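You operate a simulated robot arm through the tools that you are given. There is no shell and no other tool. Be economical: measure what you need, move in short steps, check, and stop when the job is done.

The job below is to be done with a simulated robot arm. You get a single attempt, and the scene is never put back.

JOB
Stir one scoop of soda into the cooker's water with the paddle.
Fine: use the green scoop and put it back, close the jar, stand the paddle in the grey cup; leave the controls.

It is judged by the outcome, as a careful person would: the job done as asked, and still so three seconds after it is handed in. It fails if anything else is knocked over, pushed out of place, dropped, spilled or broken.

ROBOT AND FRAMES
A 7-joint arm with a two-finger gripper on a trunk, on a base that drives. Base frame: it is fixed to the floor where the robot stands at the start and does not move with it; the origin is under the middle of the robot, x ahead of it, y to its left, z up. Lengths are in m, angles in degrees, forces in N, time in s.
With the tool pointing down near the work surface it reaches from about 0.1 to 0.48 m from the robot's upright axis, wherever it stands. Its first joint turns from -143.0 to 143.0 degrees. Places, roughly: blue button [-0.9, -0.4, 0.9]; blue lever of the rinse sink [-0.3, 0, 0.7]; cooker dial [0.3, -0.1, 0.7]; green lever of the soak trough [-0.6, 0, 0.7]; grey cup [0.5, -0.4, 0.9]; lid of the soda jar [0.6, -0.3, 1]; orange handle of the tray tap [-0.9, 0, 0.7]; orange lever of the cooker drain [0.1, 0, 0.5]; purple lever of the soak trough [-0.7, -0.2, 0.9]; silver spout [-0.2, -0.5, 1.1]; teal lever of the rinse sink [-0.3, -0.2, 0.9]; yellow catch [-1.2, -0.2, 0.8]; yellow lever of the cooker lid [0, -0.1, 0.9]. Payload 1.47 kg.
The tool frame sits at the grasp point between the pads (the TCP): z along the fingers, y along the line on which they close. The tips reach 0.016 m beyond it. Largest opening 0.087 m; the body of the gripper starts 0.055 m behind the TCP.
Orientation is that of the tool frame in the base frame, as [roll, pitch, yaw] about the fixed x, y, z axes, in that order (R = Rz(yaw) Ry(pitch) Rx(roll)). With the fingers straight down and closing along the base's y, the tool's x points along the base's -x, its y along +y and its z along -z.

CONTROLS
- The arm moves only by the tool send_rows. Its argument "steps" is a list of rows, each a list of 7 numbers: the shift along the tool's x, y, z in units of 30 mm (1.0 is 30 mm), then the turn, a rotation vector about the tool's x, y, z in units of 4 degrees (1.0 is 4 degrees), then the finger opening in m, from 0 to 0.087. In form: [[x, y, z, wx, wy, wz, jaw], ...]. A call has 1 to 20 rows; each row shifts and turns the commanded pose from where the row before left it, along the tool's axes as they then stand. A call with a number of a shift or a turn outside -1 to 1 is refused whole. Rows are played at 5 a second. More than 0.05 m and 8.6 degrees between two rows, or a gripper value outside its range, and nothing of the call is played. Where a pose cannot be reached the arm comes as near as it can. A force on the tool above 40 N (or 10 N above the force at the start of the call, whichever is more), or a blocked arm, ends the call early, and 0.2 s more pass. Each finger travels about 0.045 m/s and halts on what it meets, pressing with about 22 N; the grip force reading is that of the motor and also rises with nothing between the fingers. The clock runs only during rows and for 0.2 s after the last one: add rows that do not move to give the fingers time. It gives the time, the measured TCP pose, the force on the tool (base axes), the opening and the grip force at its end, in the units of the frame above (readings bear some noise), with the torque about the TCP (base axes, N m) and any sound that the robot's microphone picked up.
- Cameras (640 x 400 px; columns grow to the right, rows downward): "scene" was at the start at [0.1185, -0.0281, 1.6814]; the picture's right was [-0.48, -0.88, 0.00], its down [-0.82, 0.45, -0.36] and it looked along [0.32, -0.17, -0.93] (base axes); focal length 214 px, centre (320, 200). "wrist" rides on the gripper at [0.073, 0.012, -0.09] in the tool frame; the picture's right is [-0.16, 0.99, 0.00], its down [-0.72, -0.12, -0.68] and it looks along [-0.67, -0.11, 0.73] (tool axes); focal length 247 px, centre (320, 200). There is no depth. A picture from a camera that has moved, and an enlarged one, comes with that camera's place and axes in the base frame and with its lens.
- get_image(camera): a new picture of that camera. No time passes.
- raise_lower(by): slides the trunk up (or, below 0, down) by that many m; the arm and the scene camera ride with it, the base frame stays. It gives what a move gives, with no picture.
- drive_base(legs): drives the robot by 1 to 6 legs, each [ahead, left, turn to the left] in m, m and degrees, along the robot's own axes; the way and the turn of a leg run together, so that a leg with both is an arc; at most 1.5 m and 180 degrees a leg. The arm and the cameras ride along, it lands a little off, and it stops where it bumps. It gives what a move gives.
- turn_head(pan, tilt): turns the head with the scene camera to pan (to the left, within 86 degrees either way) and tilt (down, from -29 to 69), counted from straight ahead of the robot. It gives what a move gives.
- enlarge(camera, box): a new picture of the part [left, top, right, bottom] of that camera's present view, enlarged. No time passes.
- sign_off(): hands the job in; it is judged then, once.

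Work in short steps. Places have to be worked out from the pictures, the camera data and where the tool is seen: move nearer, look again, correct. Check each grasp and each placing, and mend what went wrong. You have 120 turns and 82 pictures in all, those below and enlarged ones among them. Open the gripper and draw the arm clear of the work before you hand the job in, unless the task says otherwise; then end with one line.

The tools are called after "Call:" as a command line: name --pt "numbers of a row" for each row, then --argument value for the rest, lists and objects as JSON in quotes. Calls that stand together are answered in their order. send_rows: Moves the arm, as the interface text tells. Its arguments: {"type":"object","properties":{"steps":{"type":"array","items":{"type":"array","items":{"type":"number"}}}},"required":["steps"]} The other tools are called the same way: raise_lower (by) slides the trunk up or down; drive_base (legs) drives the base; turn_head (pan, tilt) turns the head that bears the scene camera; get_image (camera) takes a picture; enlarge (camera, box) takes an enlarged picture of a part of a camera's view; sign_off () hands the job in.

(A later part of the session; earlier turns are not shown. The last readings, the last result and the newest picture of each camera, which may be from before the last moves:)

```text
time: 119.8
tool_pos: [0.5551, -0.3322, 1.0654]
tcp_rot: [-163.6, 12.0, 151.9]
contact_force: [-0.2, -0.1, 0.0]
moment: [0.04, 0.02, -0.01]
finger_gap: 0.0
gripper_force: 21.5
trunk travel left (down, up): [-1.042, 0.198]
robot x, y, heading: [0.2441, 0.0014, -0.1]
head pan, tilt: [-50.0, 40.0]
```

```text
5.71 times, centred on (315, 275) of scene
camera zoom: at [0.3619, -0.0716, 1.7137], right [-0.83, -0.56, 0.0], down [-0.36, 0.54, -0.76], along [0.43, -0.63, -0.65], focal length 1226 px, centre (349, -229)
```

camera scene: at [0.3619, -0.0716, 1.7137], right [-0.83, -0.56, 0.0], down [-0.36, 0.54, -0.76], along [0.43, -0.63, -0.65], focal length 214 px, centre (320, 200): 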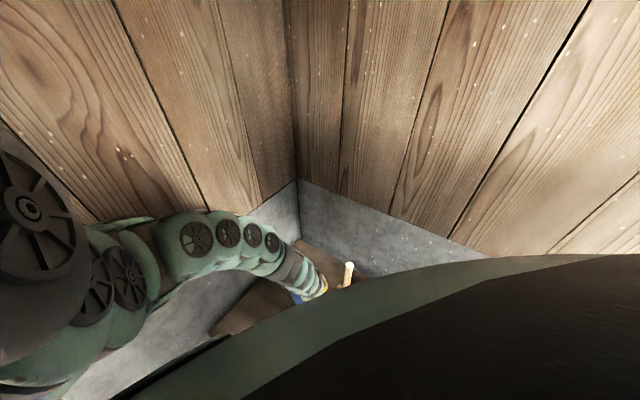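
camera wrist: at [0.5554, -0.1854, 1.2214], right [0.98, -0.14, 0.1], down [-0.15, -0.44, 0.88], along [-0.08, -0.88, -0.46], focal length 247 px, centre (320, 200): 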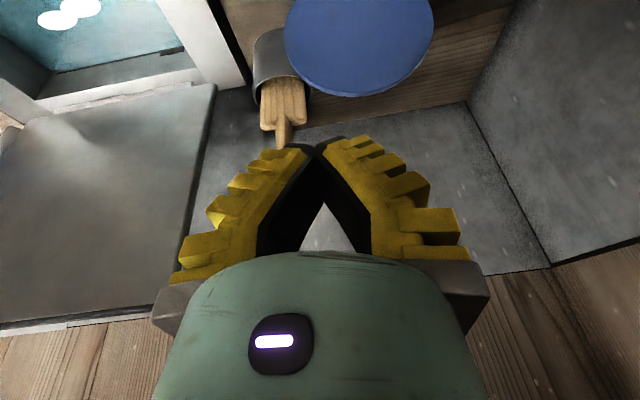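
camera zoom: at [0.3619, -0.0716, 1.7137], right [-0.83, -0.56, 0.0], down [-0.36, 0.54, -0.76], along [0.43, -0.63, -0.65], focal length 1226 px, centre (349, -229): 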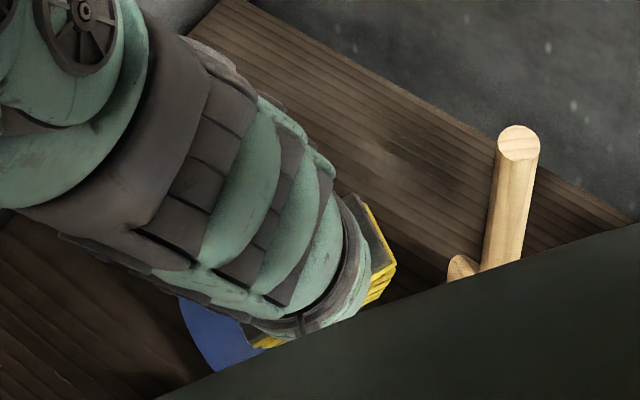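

Clearance to the paddle handle looks adequate. I continue outward another 5.5 cm, slightly toward +x.

Call:
send_rows --pt "-0.7 -0.5 0.3 0 0 0 0" --pt "-0.7 -0.5 0.3 0 0 0 0" --pt "0 0 0 0 0 0 0"

Call:
get_image --camera "wrist"

```text
time: 120.7
tool_pos: [0.5771, -0.3813, 1.0654]
tcp_rot: [-163.5, 12.2, 152.0]
contact_force: [0.1, -0.3, -0.8]
moment: [0.01, 0.02, 0.0]
finger_gap: 0.0
gripper_force: 21.6
trunk travel left (down, up): [-1.042, 0.198]
robot x, y, heading: [0.2453, -0.0013, -0.0]
head pan, tilt: [-50.0, 40.0]
```

```text
23 pictures are left
camera wrist: at [0.5182, -0.3078, 1.1313], right [0.63, 0.74, -0.24], down [0.53, -0.19, 0.82], along [0.56, -0.65, -0.52], focal length 247 px, centre (320, 200)
```

wrist: 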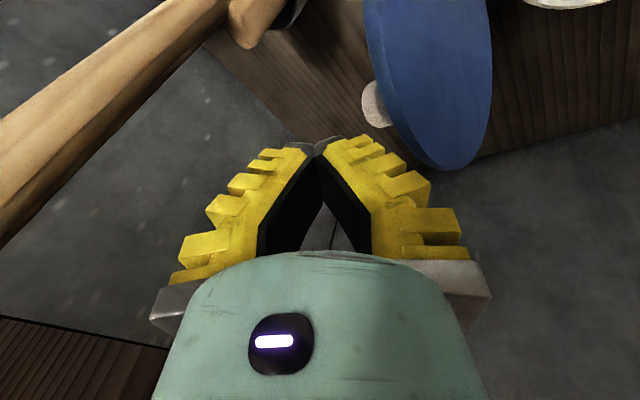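

The fingers are behind the lid; its knob sits near (0.60, -0.38, 0.965). I lower only 4.5 cm (tips just above the knob) and then draw toward +y to swing the lid.

Call:
send_rows --pt "0.16 0.2 0.7 0 0 0 0" --pt "0.16 0.2 0.7 0 0 0 0" --pt "0 0 0 0 0 0 0"

Call:
send_rows --pt "0.31 0.545 -0.228 0 0 0 0" --pt "0.31 0.545 -0.228 0 0 0 0" --pt "0 0 0 0 0 0 0"

Call:
get_image --camera "wrist"

```text
time: 121.5
tool_pos: [0.5797, -0.381, 1.066]
tcp_rot: [-163.7, 12.1, 151.5]
contact_force: [-0.6, 0.3, 0.3]
moment: [0.01, 0.02, -0.01]
finger_gap: 0.0
gripper_force: 21.8
out of reach, approached as far as the arm can: row 1, 2
trunk travel left (down, up): [-1.042, 0.198]
robot x, y, heading: [0.2453, -0.0022, 0.0]
head pan, tilt: [-50.0, 40.0]
```

```text
time: 122.2
tool_pos: [0.5803, -0.3428, 1.0655]
tcp_rot: [-163.7, 12.2, 151.6]
contact_force: [0.4, 0.4, 0.1]
moment: [0.02, 0.01, 0.01]
finger_gap: 0.0002
gripper_force: 22.1
trunk travel left (down, up): [-1.042, 0.198]
robot x, y, heading: [0.2457, -0.0003, 0.1]
head pan, tilt: [-50.0, 40.0]
```

```text
22 pictures are left
camera wrist: at [0.5204, -0.2691, 1.1305], right [0.64, 0.73, -0.24], down [0.53, -0.2, 0.82], along [0.56, -0.65, -0.52], focal length 247 px, centre (320, 200)
```

wrist: 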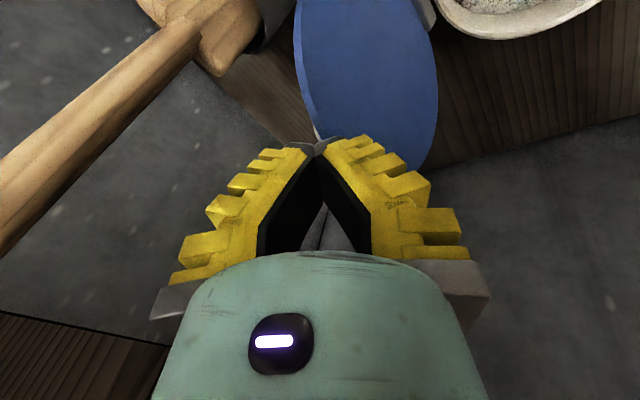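

It couldn't descend at that reach. I go back out over the lid and lower with the trunk instead.

Call:
send_rows --pt "-0.31 -0.545 0.228 0 0 0 0" --pt "-0.31 -0.545 0.228 0 0 0 0" --pt "-0.06 -0.12 0.05 0 0 0 0" --pt "0 0 0 0 0 0 0"

Call:
raise_lower --by -0.05

Call:
send_rows --pt "0.31 0.545 -0.228 0 0 0 0" --pt "0.31 0.545 -0.228 0 0 0 0" --pt "0 0 0 0 0 0 0"

Call:
get_image --camera "wrist"

```text
time: 123.2
tool_pos: [0.5804, -0.3896, 1.066]
tcp_rot: [-163.7, 12.3, 151.8]
contact_force: [0.0, 0.7, 0.2]
moment: [0.0, 0.0, 0.0]
finger_gap: 0.0
gripper_force: 22.2
trunk travel left (down, up): [-1.042, 0.198]
robot x, y, heading: [0.2456, -0.0006, -0.2]
head pan, tilt: [-50.0, 40.0]
```

```text
time: 124.2
tool_pos: [0.5815, -0.3917, 1.0182]
tcp_rot: [-163.5, 12.4, 151.7]
contact_force: [-1.1, -6.7, 10.6]
moment: [0.13, -0.04, 0.0]
finger_gap: 0.0001
gripper_force: 22.0
trunk travel left (down, up): [-0.992, 0.248]
robot x, y, heading: [0.2461, 0.0024, -0.2]
head pan, tilt: [-50.0, 40.0]
```

```text
time: 124.8
tool_pos: [0.5628, -0.3569, 1.017]
tcp_rot: [-163.1, 11.3, 149.5]
contact_force: [-8.6, -3.2, 16.2]
moment: [0.38, -0.49, 0.1]
finger_gap: 0.0
gripper_force: 22.6
trunk travel left (down, up): [-0.992, 0.248]
robot x, y, heading: [0.2424, 0.0011, 0.1]
head pan, tilt: [-50.0, 40.0]
stopped in row 3: the force on the tool passed its limit at 47 N (the readings are from after the stop); the commanded pose is now the measured one
```

```text
21 pictures are left
camera wrist: at [0.5076, -0.2798, 1.0831], right [0.66, 0.71, -0.25], down [0.54, -0.22, 0.81], along [0.52, -0.67, -0.53], focal length 247 px, centre (320, 200)
```

wrist: 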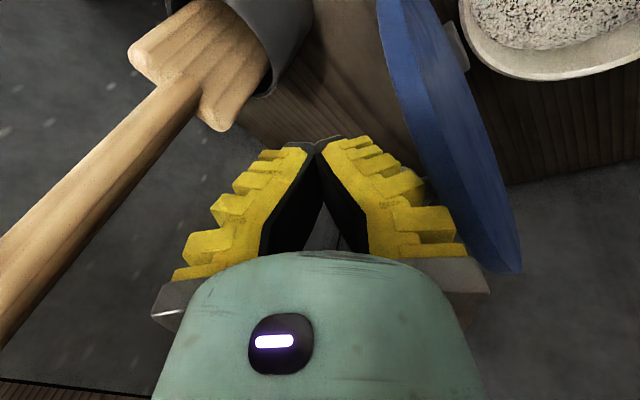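

The lid has swung up to near vertical, but the tips pressed on its knob. I raise 2 cm and continue to push toward +y.

Call:
send_rows --pt "-0.14 -0.18 -0.63 0 0 0 0" --pt "0 0 0 0 0 0 0"

Call:
send_rows --pt "0.15 0.27 -0.12 0 0 0 0" --pt "0.15 0.27 -0.12 0 0 0 0" --pt "0.15 0.27 -0.12 0 0 0 0" --pt "0.15 0.27 -0.12 0 0 0 0" --pt "0 0 0 0 0 0 0"

Call:
get_image --camera "wrist"

```text
time: 125.4
tool_pos: [0.565, -0.3533, 1.0369]
tcp_rot: [-163.5, 11.3, 149.7]
contact_force: [0.0, -0.2, 0.3]
moment: [0.0, 0.01, 0.0]
finger_gap: 0.0
gripper_force: 22.0
trunk travel left (down, up): [-0.992, 0.248]
robot x, y, heading: [0.2417, 0.0006, 0.0]
head pan, tilt: [-50.0, 40.0]
```

```text
time: 126.6
tool_pos: [0.5664, -0.3131, 1.037]
tcp_rot: [-163.4, 11.2, 149.6]
contact_force: [-4.8, -0.3, 7.8]
moment: [0.06, -0.03, 0.04]
finger_gap: 0.0
gripper_force: 22.1
trunk travel left (down, up): [-0.992, 0.248]
robot x, y, heading: [0.2455, 0.0027, -0.2]
head pan, tilt: [-50.0, 40.0]
```

```text
20 pictures are left
camera wrist: at [0.5096, -0.2371, 1.1041], right [0.66, 0.71, -0.25], down [0.54, -0.22, 0.81], along [0.52, -0.67, -0.53], focal length 247 px, centre (320, 200)
```

wrist: 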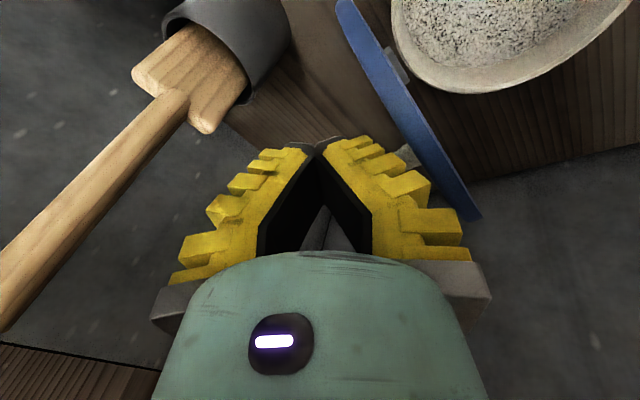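

Progressing: lid about vertical. I continue +y with a little rise.

Call:
send_rows --pt "0.1 0.2 -0.4 0 0 0 0" --pt "0.15 0.27 -0.2 0 0 0 0" --pt "0.15 0.27 -0.12 0 0 0 0" --pt "0.15 0.27 -0.12 0 0 0 0" --pt "0.15 0.27 -0.12 0 0 0 0" --pt "0.15 0.27 -0.12 0 0 0 0" --pt "0 0 0 0 0 0 0"

Call:
get_image --camera "wrist"

```text
time: 128.2
tool_pos: [0.5715, -0.2991, 1.0528]
tcp_rot: [-163.4, 11.3, 149.7]
contact_force: [0.0, 0.3, -0.4]
moment: [-0.02, 0.01, 0.03]
finger_gap: 0.0
gripper_force: 21.9
out of reach, approached as far as the arm can: row 2, 3, 4, 5, 6
trunk travel left (down, up): [-0.992, 0.248]
robot x, y, heading: [0.2437, 0.0005, -0.1]
head pan, tilt: [-50.0, 40.0]
```

```text
19 pictures are left
camera wrist: at [0.5147, -0.2239, 1.1195], right [0.66, 0.71, -0.25], down [0.54, -0.22, 0.81], along [0.52, -0.67, -0.53], focal length 247 px, centre (320, 200)
```

wrist: 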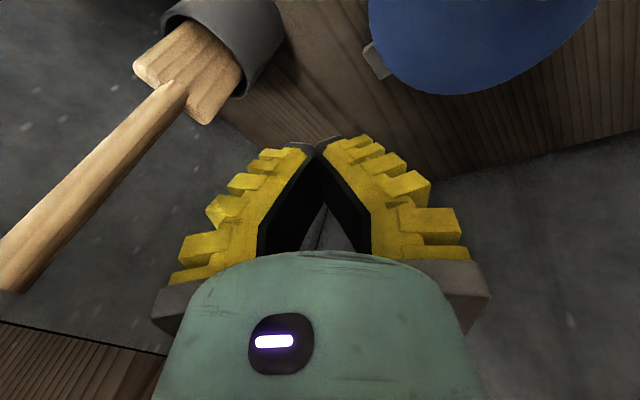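

The lid has fallen shut on the jar. Next the paddle: I straighten the tool to vertical, raise the trunk 0.12 and open the fingers.

Call:
send_rows --pt "0 0 0 -0.8 0.62 0 0.06" --pt "0 0 0 -0.8 0.62 0 0.06" --pt "0 0 0 -0.8 0.62 0 0.06" --pt "0 0 0 -0.8 0.62 0 0.06" --pt "0 0 0 -0.8 0.62 0 0.06" --pt "0 0 0 0 0 0 0.06"

Call:
raise_lower --by 0.13

Call:
get_image --camera "wrist"

```text
time: 129.6
tool_pos: [0.5699, -0.2993, 1.0535]
tcp_rot: [-179.6, -1.0, 147.8]
contact_force: [-0.1, -0.5, 0.4]
moment: [0.05, 0.02, 0.0]
finger_gap: 0.0645
gripper_force: 2.5
trunk travel left (down, up): [-0.992, 0.248]
robot x, y, heading: [0.2438, -0.0007, 0.1]
head pan, tilt: [-50.0, 40.0]
```

```text
time: 131.2
tool_pos: [0.5707, -0.2994, 1.1834]
tcp_rot: [-179.5, -0.9, 147.9]
contact_force: [-0.6, -0.7, 0.6]
moment: [0.0, -0.01, -0.01]
finger_gap: 0.0646
gripper_force: 3.0
trunk travel left (down, up): [-1.122, 0.118]
robot x, y, heading: [0.2459, 0.0043, -0.2]
head pan, tilt: [-50.0, 40.0]
```

```text
18 pictures are left
camera wrist: at [0.5179, -0.2514, 1.2728], right [0.66, 0.75, -0.01], down [0.56, -0.48, 0.67], along [0.5, -0.45, -0.74], focal length 247 px, centre (320, 200)
```

wrist: 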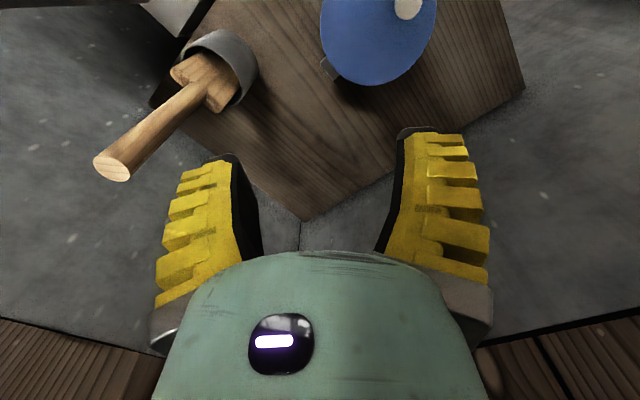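

Lid is flat on the jar with its knob on top. Handle tip confirmed at (0.495, -0.427, 1.129); I move above it at the current height.

Call:
send_rows --pt "-0.015 -0.815 0 0 0 0 0.06" --pt "-0.015 -0.815 0 0 0 0 0.06" --pt "-0.015 -0.815 0 0 0 0 0.06" --pt "-0.015 -0.815 0 0 0 0 0.06" --pt "-0.015 -0.815 0 0 0 0 0.06" --pt "-0.015 -0.815 0 0 0 0 0.06" --pt "0 0 0 0 0 0 0.06"

Call:
get_image --camera "wrist"

```text
time: 132.8
tool_pos: [0.5174, -0.3839, 1.1857]
tcp_rot: [-179.6, -0.9, 147.8]
contact_force: [-0.3, -0.1, 0.3]
moment: [0.02, -0.01, -0.02]
finger_gap: 0.0647
gripper_force: 3.2
out of reach, approached as far as the arm can: row 5, 6
trunk travel left (down, up): [-1.122, 0.118]
robot x, y, heading: [0.2412, 0.0022, -0.0]
head pan, tilt: [-50.0, 40.0]
```

```text
17 pictures are left
camera wrist: at [0.4656, -0.3365, 1.2766], right [0.66, 0.75, -0.01], down [0.56, -0.49, 0.67], along [0.5, -0.45, -0.74], focal length 247 px, centre (320, 200)
```

wrist: 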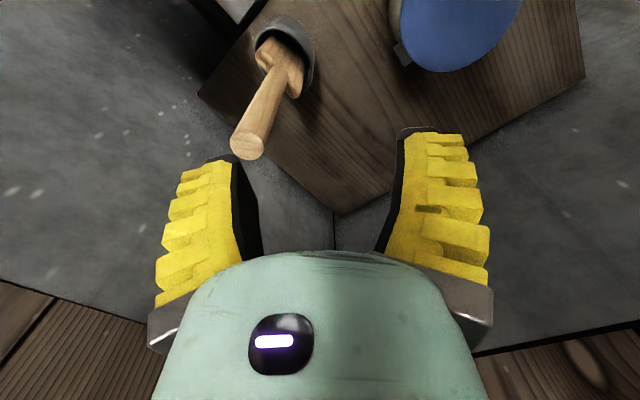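

I'm about 5 cm short. I drive forward 0.1 m (free floor) to bring the cup into reach.

Call:
drive_base --legs '[[0.1, 0, 0]]'

```text
time: 133.9
tool_pos: [0.6154, -0.3845, 1.1848]
tcp_rot: [-179.6, -0.9, 147.8]
contact_force: [0.8, 0.4, 0.5]
moment: [0.0, 0.03, 0.01]
finger_gap: 0.0647
gripper_force: 3.5
trunk travel left (down, up): [-1.122, 0.118]
robot x, y, heading: [0.3417, 0.0015, -0.3]
head pan, tilt: [-50.0, 40.0]
```

Call:
send_rows --pt "0.66 -0.83 0 0 0 0 0.06" --pt "0.66 -0.83 0 0 0 0 0.06" --pt "0.66 -0.83 0 0 0 0 0.06" --pt "0.66 -0.83 0 0 0 0 0.06" --pt "0 0 0 0 0 0 0.06"

Call:
get_image --camera "wrist"

```text
time: 135.1
tool_pos: [0.5443, -0.3892, 1.1946]
tcp_rot: [-179.5, -0.9, 147.8]
contact_force: [0.0, 0.1, 0.1]
moment: [0.02, 0.0, 0.03]
finger_gap: 0.0644
gripper_force: 3.2
out of reach, approached as far as the arm can: row 1, 2, 3, 4
trunk travel left (down, up): [-1.122, 0.118]
robot x, y, heading: [0.3406, 0.0016, -0.1]
head pan, tilt: [-50.0, 40.0]
```

```text
16 pictures are left
camera wrist: at [0.4913, -0.3414, 1.2858], right [0.66, 0.75, -0.01], down [0.56, -0.49, 0.67], along [0.5, -0.45, -0.74], focal length 247 px, centre (320, 200)
```

wrist: 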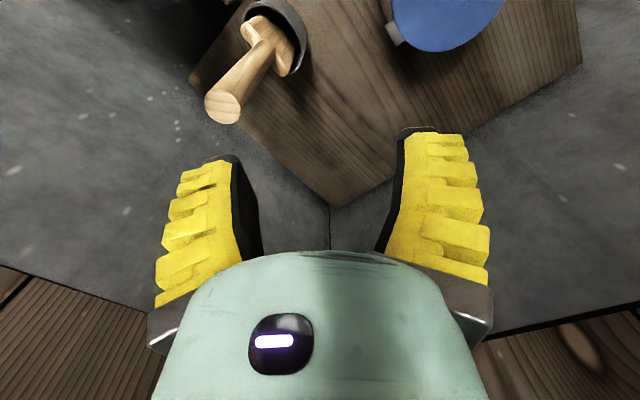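

Still limited; I turn the tool toward its natural yaw for this bearing (about 115°) and retry.

Call:
send_rows --pt "0 0 0 0 0 1 0.06" --pt "0 0 0 0 0 1 0.06" --pt "0 0 0 0 0 1 0.06" --pt "0 0 0 0 0 1 0.06" --pt "0 0 0 0 0 1 0.06" --pt "0 0 0 0 0 1 0.06" --pt "0 0 0 0 0 1 0.06" --pt "0 0 0 0 0 1 0.06" --pt "-0.15 -0.9 0 0 0 0 0.06" --pt "-0.15 -0.9 0 0 0 0 0.06" --pt "0 0 0 0 0 0 0.06"

```text
time: 137.5
tool_pos: [0.5292, -0.3946, 1.2042]
tcp_rot: [-179.3, -0.5, 115.9]
contact_force: [-0.3, -1.0, -0.1]
moment: [0.03, -0.02, 0.02]
finger_gap: 0.0647
gripper_force: 4.1
out of reach, approached as far as the arm can: row 9, 10
trunk travel left (down, up): [-1.122, 0.118]
robot x, y, heading: [0.3407, -0.0003, -0.0]
head pan, tilt: [-50.0, 40.0]
```

The arm is at full extension: the shoulder is too high. I back off slightly, raise the tool relative to the trunk, lower the trunk, then move out again.

Call:
send_rows --pt "0 0.9 -0.4 0 0 0 0.06" --pt "0 0.2 -1 0 0 0 0.06" --pt "0 0 -1 0 0 0 0.06" --pt "0 0 -0.8 0 0 0 0.06" --pt "0 0 0 0 0 0 0.06"

Call:
raise_lower --by -0.11

```text
time: 138.7
tool_pos: [0.5609, -0.3876, 1.2953]
tcp_rot: [-179.2, -0.6, 116.0]
contact_force: [-0.2, -0.1, 0.5]
moment: [-0.01, 0.01, -0.02]
finger_gap: 0.0647
gripper_force: 2.7
out of reach, approached as far as the arm can: row 4
trunk travel left (down, up): [-1.122, 0.118]
robot x, y, heading: [0.3409, -0.0024, -0.2]
head pan, tilt: [-50.0, 40.0]
```

```text
time: 140.1
tool_pos: [0.5605, -0.3878, 1.1856]
tcp_rot: [-179.2, -0.5, 115.9]
contact_force: [-0.1, 0.6, 0.1]
moment: [0.04, 0.0, 0.01]
finger_gap: 0.0647
gripper_force: 3.3
trunk travel left (down, up): [-1.012, 0.228]
robot x, y, heading: [0.3407, 0.0044, -0.1]
head pan, tilt: [-50.0, 40.0]
```

Call:
send_rows --pt "-0.07 -0.845 0 0 0 0 0.06" --pt "-0.07 -0.845 0 0 0 0 0.06" --pt "-0.07 -0.845 0 0 0 0 0.06" --pt "0 0 0 0 0 0 0.06"

Call:
get_image --camera "wrist"

```text
time: 141.1
tool_pos: [0.4948, -0.4268, 1.1873]
tcp_rot: [-179.1, -0.6, 115.9]
contact_force: [-0.3, -0.3, 0.0]
moment: [0.06, 0.01, 0.0]
finger_gap: 0.0645
gripper_force: 3.1
trunk travel left (down, up): [-1.012, 0.228]
robot x, y, heading: [0.3457, 0.0042, -0.2]
head pan, tilt: [-50.0, 40.0]
```

```text
15 pictures are left
camera wrist: at [0.4758, -0.3563, 1.278], right [0.96, 0.29, -0.02], down [0.22, -0.7, 0.67], along [0.18, -0.65, -0.74], focal length 247 px, centre (320, 200)
```

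wrist: 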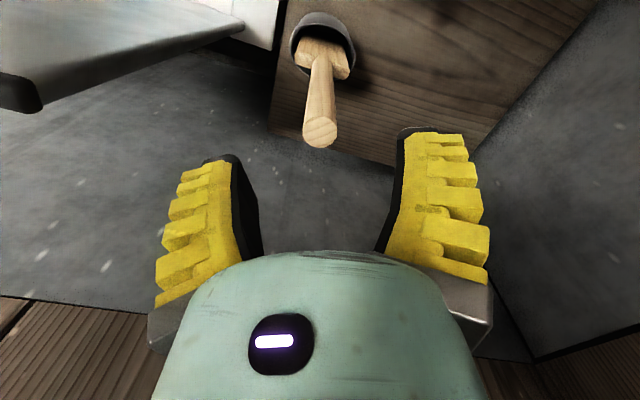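

Exactly above the handle. I lower by trunk 0.10 (TCP ≈1.087, handle top 4 cm up between the fingers).

Call:
raise_lower --by -0.1

Call:
send_rows --pt "0 0 0 0 0 0 0.03" --pt "0 0 0 0 0 0 0.0" --pt "0 0 0 0 0 0 0.0" --pt "0 0 0 0 0 0 0.0" --pt "0 0 0 0 0 0 0.0"

Call:
get_image --camera "wrist"

```text
time: 142.5
tool_pos: [0.4948, -0.4272, 1.0876]
tcp_rot: [-179.2, -0.6, 115.9]
contact_force: [-0.8, -0.8, 0.2]
moment: [-0.02, 0.01, -0.01]
finger_gap: 0.0644
gripper_force: 3.1
trunk travel left (down, up): [-0.912, 0.328]
robot x, y, heading: [0.3404, 0.0027, -0.3]
head pan, tilt: [-50.0, 40.0]
```

```text
time: 143.7
tool_pos: [0.4945, -0.4277, 1.0873]
tcp_rot: [-179.2, -0.4, 115.9]
contact_force: [0.5, -0.6, 2.3]
moment: [-0.35, -0.18, -0.01]
finger_gap: 0.0182
gripper_force: 22.2
trunk travel left (down, up): [-0.912, 0.328]
robot x, y, heading: [0.3414, -0.0015, 0.1]
head pan, tilt: [-50.0, 40.0]
```

```text
14 pictures are left
camera wrist: at [0.476, -0.3566, 1.1783], right [0.96, 0.29, -0.02], down [0.22, -0.7, 0.68], along [0.18, -0.65, -0.74], focal length 247 px, centre (320, 200)
```

wrist: 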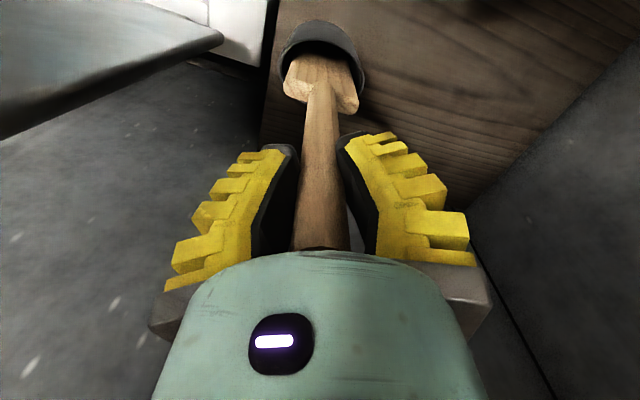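

Handle gripped (0.018). In-cup pose noted: TCP (0.4945, -0.4277, 1.087), yaw 116. I lift 0.17 by the trunk and check that only the paddle comes.

Call:
raise_lower --by 0.17

Call:
get_image --camera "wrist"

```text
time: 145.6
tool_pos: [0.494, -0.4261, 1.2583]
tcp_rot: [-179.3, -0.5, 115.9]
contact_force: [0.0, 0.9, -1.4]
moment: [0.0, -0.01, 0.0]
finger_gap: 0.0134
gripper_force: 22.3
trunk travel left (down, up): [-1.082, 0.158]
robot x, y, heading: [0.3391, 0.0037, -0.2]
head pan, tilt: [-50.0, 40.0]
```

```text
13 pictures are left
camera wrist: at [0.4757, -0.3558, 1.3478], right [0.96, 0.29, -0.02], down [0.22, -0.7, 0.67], along [0.18, -0.65, -0.74], focal length 247 px, centre (320, 200)
```

wrist: 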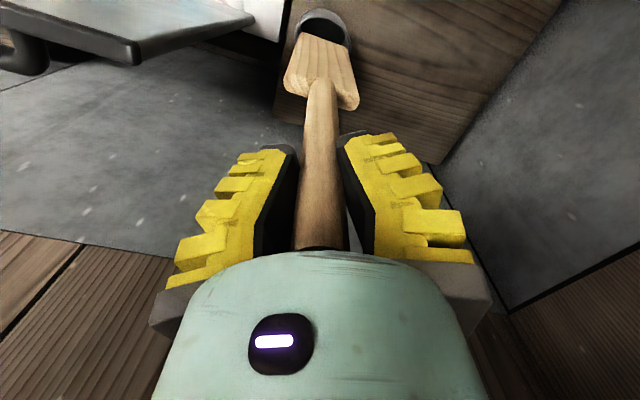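

The blade is clear of the cup, which stayed put. I raise a little more, then bring the paddle to y≈-0.27 before driving back to the cooker.

Call:
raise_lower --by 0.04

Call:
send_rows --pt "0.55 0.86 0 0 0 0 0" --pt "0.55 0.86 0 0 0 0 0" --pt "0.55 0.86 0 0 0 0 0" --pt "0.7 0.7 0 0 0 0 0" --pt "0.7 0.7 0 0 0 0 0" --pt "0 0 0 0 0 0 0"

```text
time: 146.4
tool_pos: [0.494, -0.4262, 1.2964]
tcp_rot: [-179.2, -0.5, 115.9]
contact_force: [0.2, 0.0, -1.2]
moment: [-0.01, 0.01, 0.0]
finger_gap: 0.0134
gripper_force: 22.0
trunk travel left (down, up): [-1.122, 0.118]
robot x, y, heading: [0.3412, 0.0004, -0.1]
head pan, tilt: [-50.0, 40.0]
```

```text
time: 147.8
tool_pos: [0.556, -0.339, 1.2475]
tcp_rot: [-179.2, -0.7, 115.9]
contact_force: [-0.5, 0.0, -0.7]
moment: [-0.02, -0.03, 0.03]
finger_gap: 0.0112
gripper_force: 22.0
out of reach, approached as far as the arm can: row 2, 3, 4, 5
trunk travel left (down, up): [-1.122, 0.118]
robot x, y, heading: [0.3394, 0.0023, -0.1]
head pan, tilt: [-50.0, 40.0]
```

I'm folded at the limit but clear. I drive back 0.36 m; the blade passes above cup and table by about 4 cm.

Call:
drive_base --legs '[[-0.36, 0, 0]]'

Call:
get_image --camera "wrist"

```text
time: 150.1
tool_pos: [0.1941, -0.3388, 1.2483]
tcp_rot: [-179.1, -0.7, 115.8]
contact_force: [-1.0, 0.0, -1.4]
moment: [-0.02, 0.0, 0.02]
finger_gap: 0.0109
gripper_force: 22.0
trunk travel left (down, up): [-1.122, 0.118]
robot x, y, heading: [-0.0194, 0.0001, -0.1]
head pan, tilt: [-50.0, 40.0]
```

```text
12 pictures are left
camera wrist: at [0.1746, -0.2684, 1.3382], right [0.96, 0.29, -0.01], down [0.22, -0.7, 0.67], along [0.18, -0.65, -0.74], focal length 247 px, centre (320, 200)
```

wrist: 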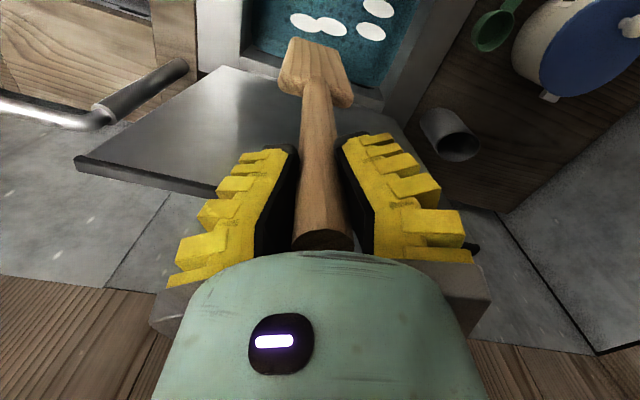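

The paddle slid about 1 cm down in the grip but holds. I lower the trunk 0.09 (blade still above the rim), then move to the tub's centre.

Call:
raise_lower --by -0.09

Call:
send_rows --pt "0.55 0.27 0 0 0 0 0" --pt "0.55 0.27 0 0 0 0 0" --pt "0.55 0.27 0 0 0 0 0" --pt "0 0 0 0 0 0 0"

Call:
get_image --camera "wrist"

```text
time: 151.4
tool_pos: [0.1932, -0.338, 1.158]
tcp_rot: [-179.2, -0.6, 115.8]
contact_force: [-1.6, 0.2, -1.8]
moment: [0.02, -0.01, 0.01]
finger_gap: 0.0108
gripper_force: 21.8
trunk travel left (down, up): [-1.032, 0.208]
robot x, y, heading: [-0.0211, -0.0041, -0.1]
head pan, tilt: [-50.0, 40.0]
```

```text
time: 152.4
tool_pos: [0.1922, -0.2973, 1.1344]
tcp_rot: [-179.1, -0.7, 115.6]
contact_force: [0.0, -1.0, -0.8]
moment: [0.0, -0.01, -0.04]
finger_gap: 0.0111
gripper_force: 21.4
out of reach, approached as far as the arm can: row 1, 2, 3
trunk travel left (down, up): [-1.032, 0.208]
robot x, y, heading: [-0.0217, 0.0022, -0.2]
head pan, tilt: [-50.0, 40.0]
```

```text
11 pictures are left
camera wrist: at [0.1744, -0.2271, 1.2247], right [0.96, 0.29, -0.02], down [0.22, -0.71, 0.67], along [0.18, -0.65, -0.74], focal length 247 px, centre (320, 200)
```

wrist: 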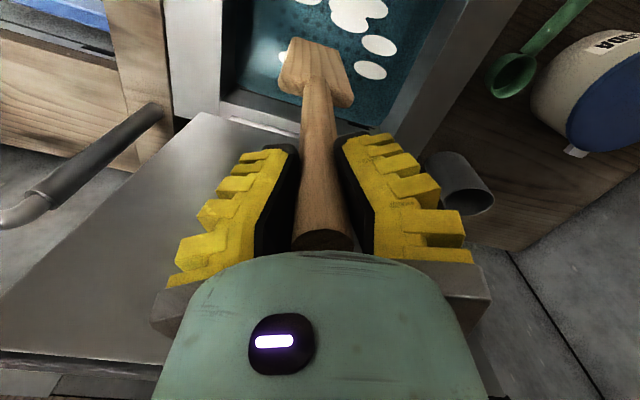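

The blade hangs over the water's middle, soda patches around it. I lower 0.10 by trunk into the water and check the force.

Call:
raise_lower --by -0.1

Call:
send_rows --pt "0.3 0.14 0.3 0 0 0 0" --pt "0.3 0.14 0.3 0 0 0 0" --pt "0 0 0 0 0 0 0"

Call:
get_image --camera "wrist"

```text
time: 153.7
tool_pos: [0.1933, -0.2973, 1.0345]
tcp_rot: [-179.3, -0.7, 115.7]
contact_force: [-0.4, 0.3, -0.8]
moment: [0.01, 0.03, -0.02]
finger_gap: 0.0113
gripper_force: 22.5
trunk travel left (down, up): [-0.932, 0.308]
robot x, y, heading: [-0.0201, 0.0015, -0.4]
head pan, tilt: [-50.0, 40.0]
```

```text
time: 154.5
tool_pos: [0.1939, -0.2783, 1.017]
tcp_rot: [-179.2, -0.7, 115.7]
contact_force: [0.6, 0.5, -2.2]
moment: [-0.02, 0.0, 0.01]
finger_gap: 0.0111
gripper_force: 22.3
trunk travel left (down, up): [-0.932, 0.308]
robot x, y, heading: [-0.0204, -0.0004, -0.1]
head pan, tilt: [-50.0, 40.0]
```

```text
10 pictures are left
camera wrist: at [0.1746, -0.2081, 1.1071], right [0.96, 0.29, -0.01], down [0.22, -0.71, 0.67], along [0.18, -0.65, -0.74], focal length 247 px, centre (320, 200)
```

wrist: 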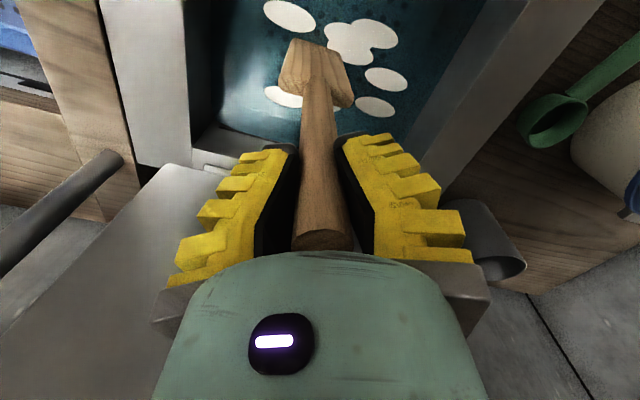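

The blade looks still dry or barely in; water level ≈0.76. I lower another 4.5 cm watching the force, and look closer.

Call:
raise_lower --by -0.045

Call:
enlarge --camera "wrist" --box '[200, 0, 440, 150]'

```text
time: 155.4
tool_pos: [0.1941, -0.2782, 0.971]
tcp_rot: [-179.2, -0.7, 115.8]
contact_force: [0.2, 0.3, -1.1]
moment: [0.01, -0.01, 0.01]
finger_gap: 0.0112
gripper_force: 21.7
trunk travel left (down, up): [-0.887, 0.353]
robot x, y, heading: [-0.0168, 0.0036, -0.2]
head pan, tilt: [-50.0, 40.0]
```

```text
2.67 times, centred on (320, 75) of wrist
camera zoom: at [0.1746, -0.2081, 1.0622], right [0.96, 0.29, -0.01], down [0.22, -0.71, 0.67], along [0.18, -0.65, -0.74], focal length 659 px, centre (320, 533)
```

zoom: 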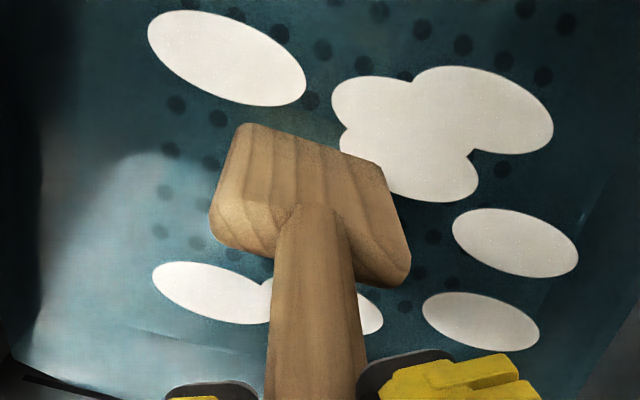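

Blade end is about 0.245 below the TCP (z≈0.726). I lower 4 cm more.

Call:
raise_lower --by -0.04

Call:
enlarge --camera "wrist" --box '[200, 0, 440, 150]'

```text
time: 156.2
tool_pos: [0.1937, -0.2769, 0.9305]
tcp_rot: [-179.3, -0.7, 115.8]
contact_force: [-0.1, -0.9, -0.8]
moment: [0.03, 0.02, -0.02]
finger_gap: 0.0112
gripper_force: 22.4
trunk travel left (down, up): [-0.847, 0.393]
robot x, y, heading: [-0.021, -0.0028, -0.5]
head pan, tilt: [-50.0, 40.0]
```

```text
2.67 times, centred on (320, 75) of wrist
camera zoom: at [0.1745, -0.2081, 1.0222], right [0.96, 0.29, -0.01], down [0.22, -0.71, 0.67], along [0.18, -0.65, -0.74], focal length 659 px, centre (320, 533)
```

zoom: 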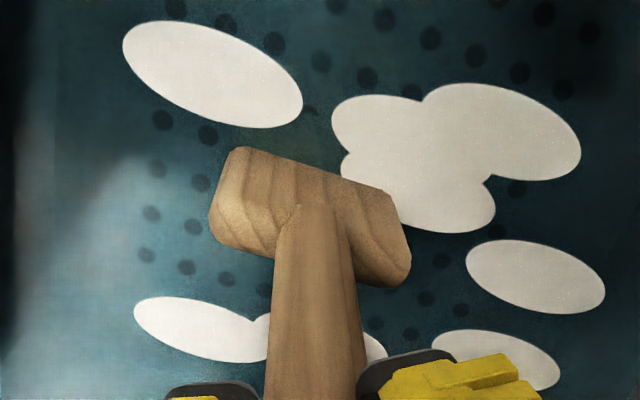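

Now the waterline cuts the blade (water z≈0.73), so it is well immersed with no floor contact. I stir one circle of 5 cm radius.

Call:
send_rows --pt "0.83 0 0 0 0 0 0" --pt "0.83 0 0 0 0 0 0" --pt "-0.127 0.638 0 0 0 0 0" --pt "-0.361 0.541 0 0 0 0 0" --pt "-0.541 0.361 0 0 0 0 0" --pt "-0.638 0.127 0 0 0 0 0" --pt "-0.638 -0.127 0 0 0 0 0" --pt "-0.541 -0.361 0 0 0 0 0" --pt "-0.361 -0.541 0 0 0 0 0" --pt "-0.127 -0.638 0 0 0 0 0" --pt "0.127 -0.638 0 0 0 0 0" --pt "0.361 -0.541 0 0 0 0 0" --pt "0.541 -0.361 0 0 0 0 0" --pt "0.638 -0.127 0 0 0 0 0" --pt "0.638 0.127 0 0 0 0 0" --pt "0.541 0.361 0 0 0 0 0" --pt "0.361 0.541 0 0 0 0 0" --pt "0.127 0.638 0 0 0 0 0"

Call:
get_image --camera "wrist"

```text
time: 156.9
tool_pos: [0.1721, -0.2549, 0.9148]
tcp_rot: [-179.2, -0.5, 115.9]
contact_force: [2.2, 2.2, 39.9]
moment: [0.56, 0.1, 0.01]
finger_gap: 0.0189
gripper_force: 21.7
out of reach, approached as far as the arm can: row 1, 2, 3
trunk travel left (down, up): [-0.847, 0.393]
robot x, y, heading: [-0.0194, -0.0028, -0.4]
head pan, tilt: [-50.0, 40.0]
stopped in row 3: the force on the tool passed its limit at 58 N (the readings are from after the stop); the commanded pose is now the measured one
```

```text
7 pictures are left
camera wrist: at [0.1534, -0.1841, 1.0052], right [0.96, 0.29, -0.01], down [0.22, -0.7, 0.68], along [0.18, -0.65, -0.74], focal length 247 px, centre (320, 200)
```

wrist: 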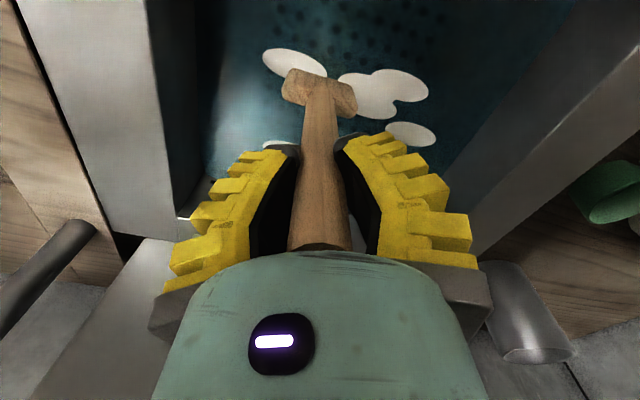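

The arm folded at its inner limit and dipped onto the tub's floor (which also pushed the handle into a firmer grip). I raise 3 cm by trunk, move outward a bit, and will stir by driving the base instead.

Call:
raise_lower --by 0.03

Call:
send_rows --pt "-0.5 -0.24 0 0 0 0 0" --pt "-0.5 -0.24 0 0 0 0 0" --pt "-0.5 -0.24 0 0 0 0 0" --pt "0 0 0 0 0 0 0"

```text
time: 157.6
tool_pos: [0.1705, -0.2517, 0.9441]
tcp_rot: [-179.1, -0.5, 115.5]
contact_force: [0.7, 0.3, -2.2]
moment: [0.05, 0.0, 0.0]
finger_gap: 0.0176
gripper_force: 21.9
trunk travel left (down, up): [-0.877, 0.363]
robot x, y, heading: [-0.0196, 0.0022, -0.1]
head pan, tilt: [-50.0, 40.0]
```

```text
time: 158.6
tool_pos: [0.1718, -0.3021, 0.9438]
tcp_rot: [-179.3, -0.6, 115.7]
contact_force: [0.6, -0.6, -0.7]
moment: [0.01, -0.01, 0.01]
finger_gap: 0.0167
gripper_force: 22.1
trunk travel left (down, up): [-0.877, 0.363]
robot x, y, heading: [-0.0177, 0.0009, -0.3]
head pan, tilt: [-50.0, 40.0]
```

Clear of the floor. Now stir with base legs in a rectangle, twice.

Call:
drive_base --legs '[[0.09, 0, 0], [0, 0.07, 0], [-0.1, 0, 0], [0, -0.07, 0], [0.1, 0, 0], [0, 0.07, 0]]'

Call:
get_image --camera "wrist"

```text
time: 163.1
tool_pos: [0.2588, -0.2332, 0.9439]
tcp_rot: [-179.3, -0.6, 115.6]
contact_force: [-0.8, -0.5, -1.4]
moment: [-0.03, 0.01, -0.01]
finger_gap: 0.0158
gripper_force: 22.2
trunk travel left (down, up): [-0.877, 0.363]
robot x, y, heading: [0.0693, 0.0675, -0.4]
head pan, tilt: [-50.0, 40.0]
```

```text
6 pictures are left
camera wrist: at [0.2393, -0.1638, 1.0338], right [0.96, 0.28, -0.02], down [0.22, -0.71, 0.67], along [0.18, -0.65, -0.74], focal length 247 px, centre (320, 200)
```

wrist: 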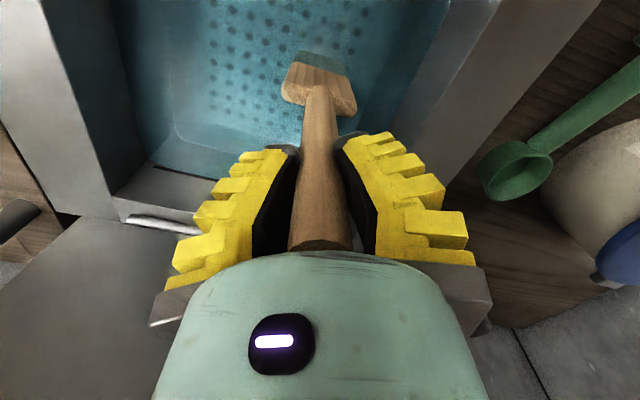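

The soda has dissolved — the water is clear of patches. A final round of stirring, ending with the base back at y=0, then I lift the paddle out by the trunk.

Call:
drive_base --legs '[[-0.1, 0, 0], [0, -0.07, 0], [0.1, 0, 0], [0, 0.07, 0], [-0.09, 0, 0], [0, -0.07, 0]]'

Call:
raise_lower --by 0.3

```text
time: 167.5
tool_pos: [0.1685, -0.3009, 0.9436]
tcp_rot: [-179.3, -0.6, 115.8]
contact_force: [0.3, 0.2, -1.6]
moment: [0.01, -0.03, 0.04]
finger_gap: 0.0144
gripper_force: 21.8
trunk travel left (down, up): [-0.877, 0.363]
robot x, y, heading: [-0.0202, 0.0024, -0.1]
head pan, tilt: [-50.0, 40.0]
```

```text
time: 170.5
tool_pos: [0.1691, -0.3007, 1.2437]
tcp_rot: [-179.2, -0.6, 115.7]
contact_force: [0.2, 0.2, -1.5]
moment: [0.0, 0.02, -0.04]
finger_gap: 0.014
gripper_force: 22.2
trunk travel left (down, up): [-1.177, 0.063]
robot x, y, heading: [-0.023, 0.0009, 0.1]
head pan, tilt: [-50.0, 40.0]
```

Paddle lifted clear. I drive forward to the cup station.

Call:
drive_base --legs '[[0.364, 0, 0]]'

```text
time: 172.8
tool_pos: [0.5333, -0.2982, 1.2434]
tcp_rot: [-179.2, -0.7, 116.1]
contact_force: [0.6, -0.7, -0.7]
moment: [0.02, 0.0, 0.0]
finger_gap: 0.0138
gripper_force: 22.0
trunk travel left (down, up): [-1.177, 0.063]
robot x, y, heading: [0.3382, 0.0024, 0.2]
head pan, tilt: [-50.0, 40.0]
```

I move out over the cup to the pose in which I drew the paddle out, rising on the way.

Call:
send_rows --pt "-0.66 -0.61 -0.4 0 0 0 0" --pt "-0.66 -0.61 -0.6 0 0 0 0" --pt "-0.66 -0.61 -0.6 0 0 0 0" --pt "-0.66 -0.61 -0.7 0 0 0 0" --pt "-0.66 -0.61 -0.7 0 0 0 0" --pt "0 0 0 0 0 0 0"

Call:
get_image --camera "wrist"

```text
time: 174.2
tool_pos: [0.4974, -0.4256, 1.3334]
tcp_rot: [-179.2, -0.8, 116.1]
contact_force: [-0.3, -0.9, -1.0]
moment: [0.0, 0.02, 0.03]
finger_gap: 0.0131
gripper_force: 21.5
out of reach, approached as far as the arm can: row 5
trunk travel left (down, up): [-1.177, 0.063]
robot x, y, heading: [0.3446, 0.005, 0.4]
head pan, tilt: [-50.0, 40.0]
```

```text
5 pictures are left
camera wrist: at [0.4779, -0.356, 1.423], right [0.96, 0.29, -0.01], down [0.23, -0.7, 0.67], along [0.19, -0.65, -0.74], focal length 247 px, centre (320, 200)
```

wrist: 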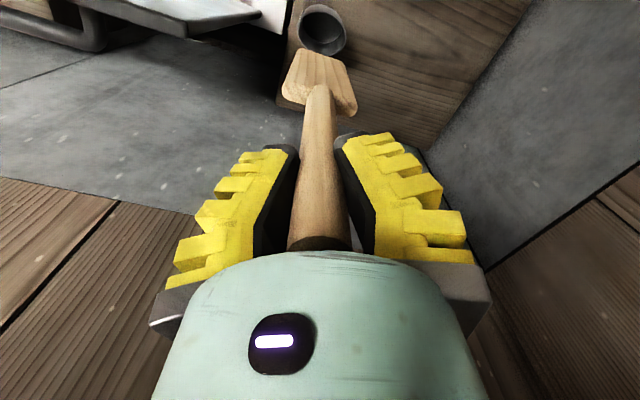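

Blade and cup line up laterally; I shift 4 mm toward me and lower to just above the cup's rim for a check.

Call:
send_rows --pt "0.13 -0.02 0 0 0 0 0" --pt "0 0 0 0 0 0 0"

Call:
raise_lower --by -0.1

Call:
enlarge --camera "wrist" --box '[240, 0, 400, 120]'

```text
time: 174.8
tool_pos: [0.4948, -0.4223, 1.3337]
tcp_rot: [-179.2, -0.7, 116.1]
contact_force: [0.0, -0.6, -2.7]
moment: [0.02, 0.01, 0.0]
finger_gap: 0.0132
gripper_force: 22.0
trunk travel left (down, up): [-1.177, 0.063]
robot x, y, heading: [0.34, 0.001, 0.2]
head pan, tilt: [-50.0, 40.0]
```

```text
time: 176.2
tool_pos: [0.4959, -0.4222, 1.2324]
tcp_rot: [-179.2, -0.5, 116.0]
contact_force: [-0.8, -0.6, -1.3]
moment: [0.0, -0.01, -0.05]
finger_gap: 0.0129
gripper_force: 21.4
trunk travel left (down, up): [-1.077, 0.163]
robot x, y, heading: [0.3377, -0.0012, 0.2]
head pan, tilt: [-50.0, 40.0]
```

```text
3.33 times, centred on (320, 60) of wrist
camera zoom: at [0.4762, -0.3526, 1.3235], right [0.96, 0.29, -0.01], down [0.23, -0.7, 0.67], along [0.19, -0.65, -0.74], focal length 823 px, centre (320, 667)
```

zoom: 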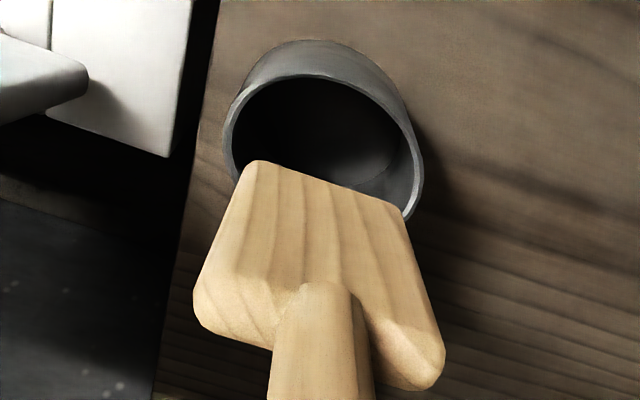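

The blade (≈6 cm) fits the cup (≈8 cm inner) with margin; I nudge 3 mm laterally and lower into the cup.

Call:
send_rows --pt "0 -0.1 0 0 0 0 0" --pt "0 0 0 0 0 0 0"

Call:
raise_lower --by -0.11

Call:
raise_lower --by -0.02

```text
time: 176.8
tool_pos: [0.4929, -0.4228, 1.2332]
tcp_rot: [-179.2, -0.7, 116.2]
contact_force: [-0.4, 0.0, -1.4]
moment: [0.0, 0.01, -0.03]
finger_gap: 0.0128
gripper_force: 22.2
trunk travel left (down, up): [-1.077, 0.163]
robot x, y, heading: [0.3385, 0.0036, 0.3]
head pan, tilt: [-50.0, 40.0]
```

```text
time: 178.2
tool_pos: [0.4925, -0.4236, 1.1241]
tcp_rot: [-179.1, -0.7, 116.1]
contact_force: [-0.2, -0.7, -1.7]
moment: [0.03, 0.02, 0.0]
finger_gap: 0.0127
gripper_force: 22.3
trunk travel left (down, up): [-0.967, 0.273]
robot x, y, heading: [0.3421, 0.0009, 0.4]
head pan, tilt: [-50.0, 40.0]
```

```text
time: 178.8
tool_pos: [0.4945, -0.4233, 1.1038]
tcp_rot: [-179.2, -0.6, 116.1]
contact_force: [0.2, -0.1, -1.2]
moment: [0.01, -0.02, 0.0]
finger_gap: 0.0128
gripper_force: 22.5
trunk travel left (down, up): [-0.947, 0.293]
robot x, y, heading: [0.3361, 0.0019, 0.4]
head pan, tilt: [-50.0, 40.0]
```

Call:
raise_lower --by -0.012

Call:
raise_lower --by -0.007

```text
time: 179.4
tool_pos: [0.4932, -0.4237, 1.0902]
tcp_rot: [-179.3, -0.6, 116.2]
contact_force: [-0.2, 0.7, -1.2]
moment: [0.04, -0.01, -0.01]
finger_gap: 0.0127
gripper_force: 22.1
trunk travel left (down, up): [-0.935, 0.305]
robot x, y, heading: [0.3415, 0.0048, 0.4]
head pan, tilt: [-50.0, 40.0]
```

```text
time: 180.0
tool_pos: [0.4926, -0.4259, 1.0858]
tcp_rot: [-179.0, -0.3, 116.1]
contact_force: [1.3, -1.1, 16.6]
moment: [-0.17, -0.06, 0.02]
finger_gap: 0.0142
gripper_force: 22.3
trunk travel left (down, up): [-0.928, 0.312]
robot x, y, heading: [0.3375, 0.0006, 0.5]
head pan, tilt: [-50.0, 40.0]
```

Contact with the cup's floor at 1.086, just as originally. One look, then release slowly.

Call:
get_image --camera "wrist"

```text
3 pictures are left
camera wrist: at [0.4743, -0.3558, 1.1761], right [0.96, 0.29, -0.02], down [0.23, -0.7, 0.68], along [0.19, -0.65, -0.73], focal length 247 px, centre (320, 200)
```

wrist: 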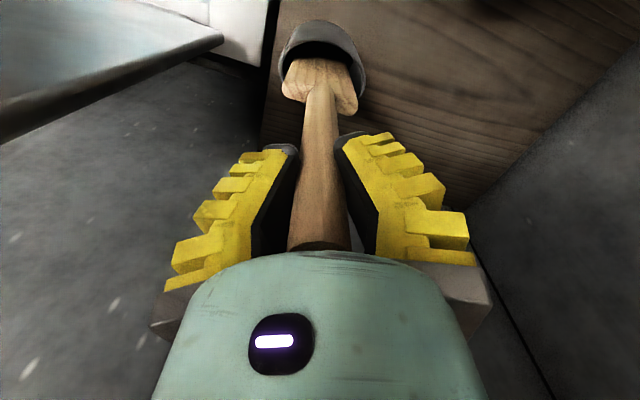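

The paddle is in the cup. I open slowly and raise straight up by trunk.

Call:
send_rows --pt "0 0 0 0 0 0 0.016" --pt "0 0 0 0 0 0 0.02" --pt "0 0 0 0 0 0 0.024" --pt "0 0 0 0 0 0 0.028" --pt "0 0 0 0 0 0 0.034" --pt "0 0 0 0 0 0 0.045" --pt "0 0 0 0 0 0 0.06" --pt "0 0 0 0 0 0 0.07" --pt "0 0 0 0 0 0 0.07"

Call:
raise_lower --by 0.12

Call:
get_image --camera "wrist"

```text
time: 182.0
tool_pos: [0.4927, -0.4252, 1.0848]
tcp_rot: [-179.1, -0.5, 116.2]
contact_force: [0.0, 0.3, 12.5]
moment: [0.02, 0.02, 0.01]
finger_gap: 0.0733
gripper_force: 2.4
trunk travel left (down, up): [-0.928, 0.312]
robot x, y, heading: [0.3384, 0.0027, 0.3]
head pan, tilt: [-50.0, 40.0]
```

```text
time: 183.5
tool_pos: [0.4921, -0.4234, 1.2046]
tcp_rot: [-179.2, -0.5, 116.0]
contact_force: [1.6, 0.5, 1.0]
moment: [-0.02, -0.02, 0.02]
finger_gap: 0.0736
gripper_force: 1.9
trunk travel left (down, up): [-1.048, 0.192]
robot x, y, heading: [0.3386, -0.001, 0.8]
head pan, tilt: [-50.0, 40.0]
```

```text
2 pictures are left
camera wrist: at [0.4738, -0.3536, 1.2944], right [0.96, 0.29, -0.01], down [0.23, -0.7, 0.67], along [0.19, -0.65, -0.74], focal length 247 px, centre (320, 200)
```

wrist: 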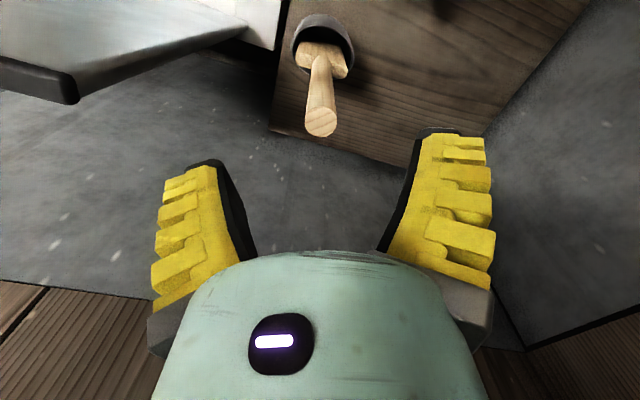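

The paddle stands in the cup just as at the start. I draw the arm away and take a last look at the jar and scoop.

Call:
send_rows --pt "0.2 0.86 0 0 0 0 0.07" --pt "0.4 0.86 0 0 0 0 0.07" --pt "0.6 0.6 0.3 0 0 0 0.07" --pt "0.6 0.4 0.3 0 0 0 0.07" --pt "0 0 0 0 0 0 0.07"

Call:
drive_base --legs '[[-0.25, 0, 0]]'

Call:
get_image --camera "wrist"

```text
time: 184.7
tool_pos: [0.5424, -0.3426, 1.1812]
tcp_rot: [-179.2, -0.5, 116.1]
contact_force: [0.7, -0.2, 0.6]
moment: [0.02, 0.01, 0.02]
finger_gap: 0.0734
gripper_force: 2.7
out of reach, approached as far as the arm can: row 4
trunk travel left (down, up): [-1.048, 0.192]
robot x, y, heading: [0.3379, 0.0036, 0.2]
head pan, tilt: [-50.0, 40.0]
```

```text
time: 186.5
tool_pos: [0.2942, -0.3449, 1.1822]
tcp_rot: [-179.4, -0.6, 116.0]
contact_force: [-1.0, 0.2, -0.2]
moment: [0.02, 0.01, -0.01]
finger_gap: 0.0735
gripper_force: 1.8
trunk travel left (down, up): [-1.048, 0.192]
robot x, y, heading: [0.0928, 0.0025, 0.0]
head pan, tilt: [-50.0, 40.0]
```

```text
1 pictures are left
camera wrist: at [0.2752, -0.2747, 1.2725], right [0.96, 0.29, -0.01], down [0.23, -0.7, 0.67], along [0.19, -0.65, -0.74], focal length 247 px, centre (320, 200)
```

wrist: 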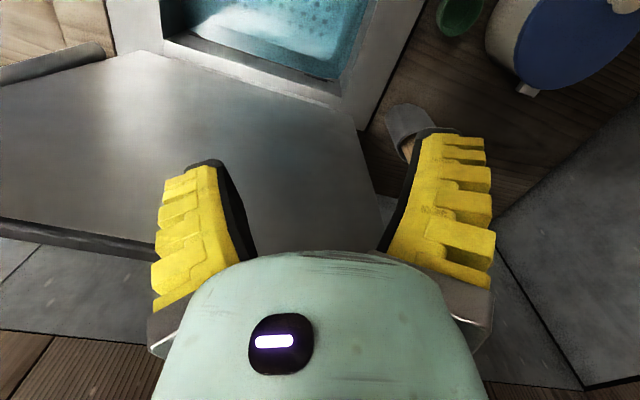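

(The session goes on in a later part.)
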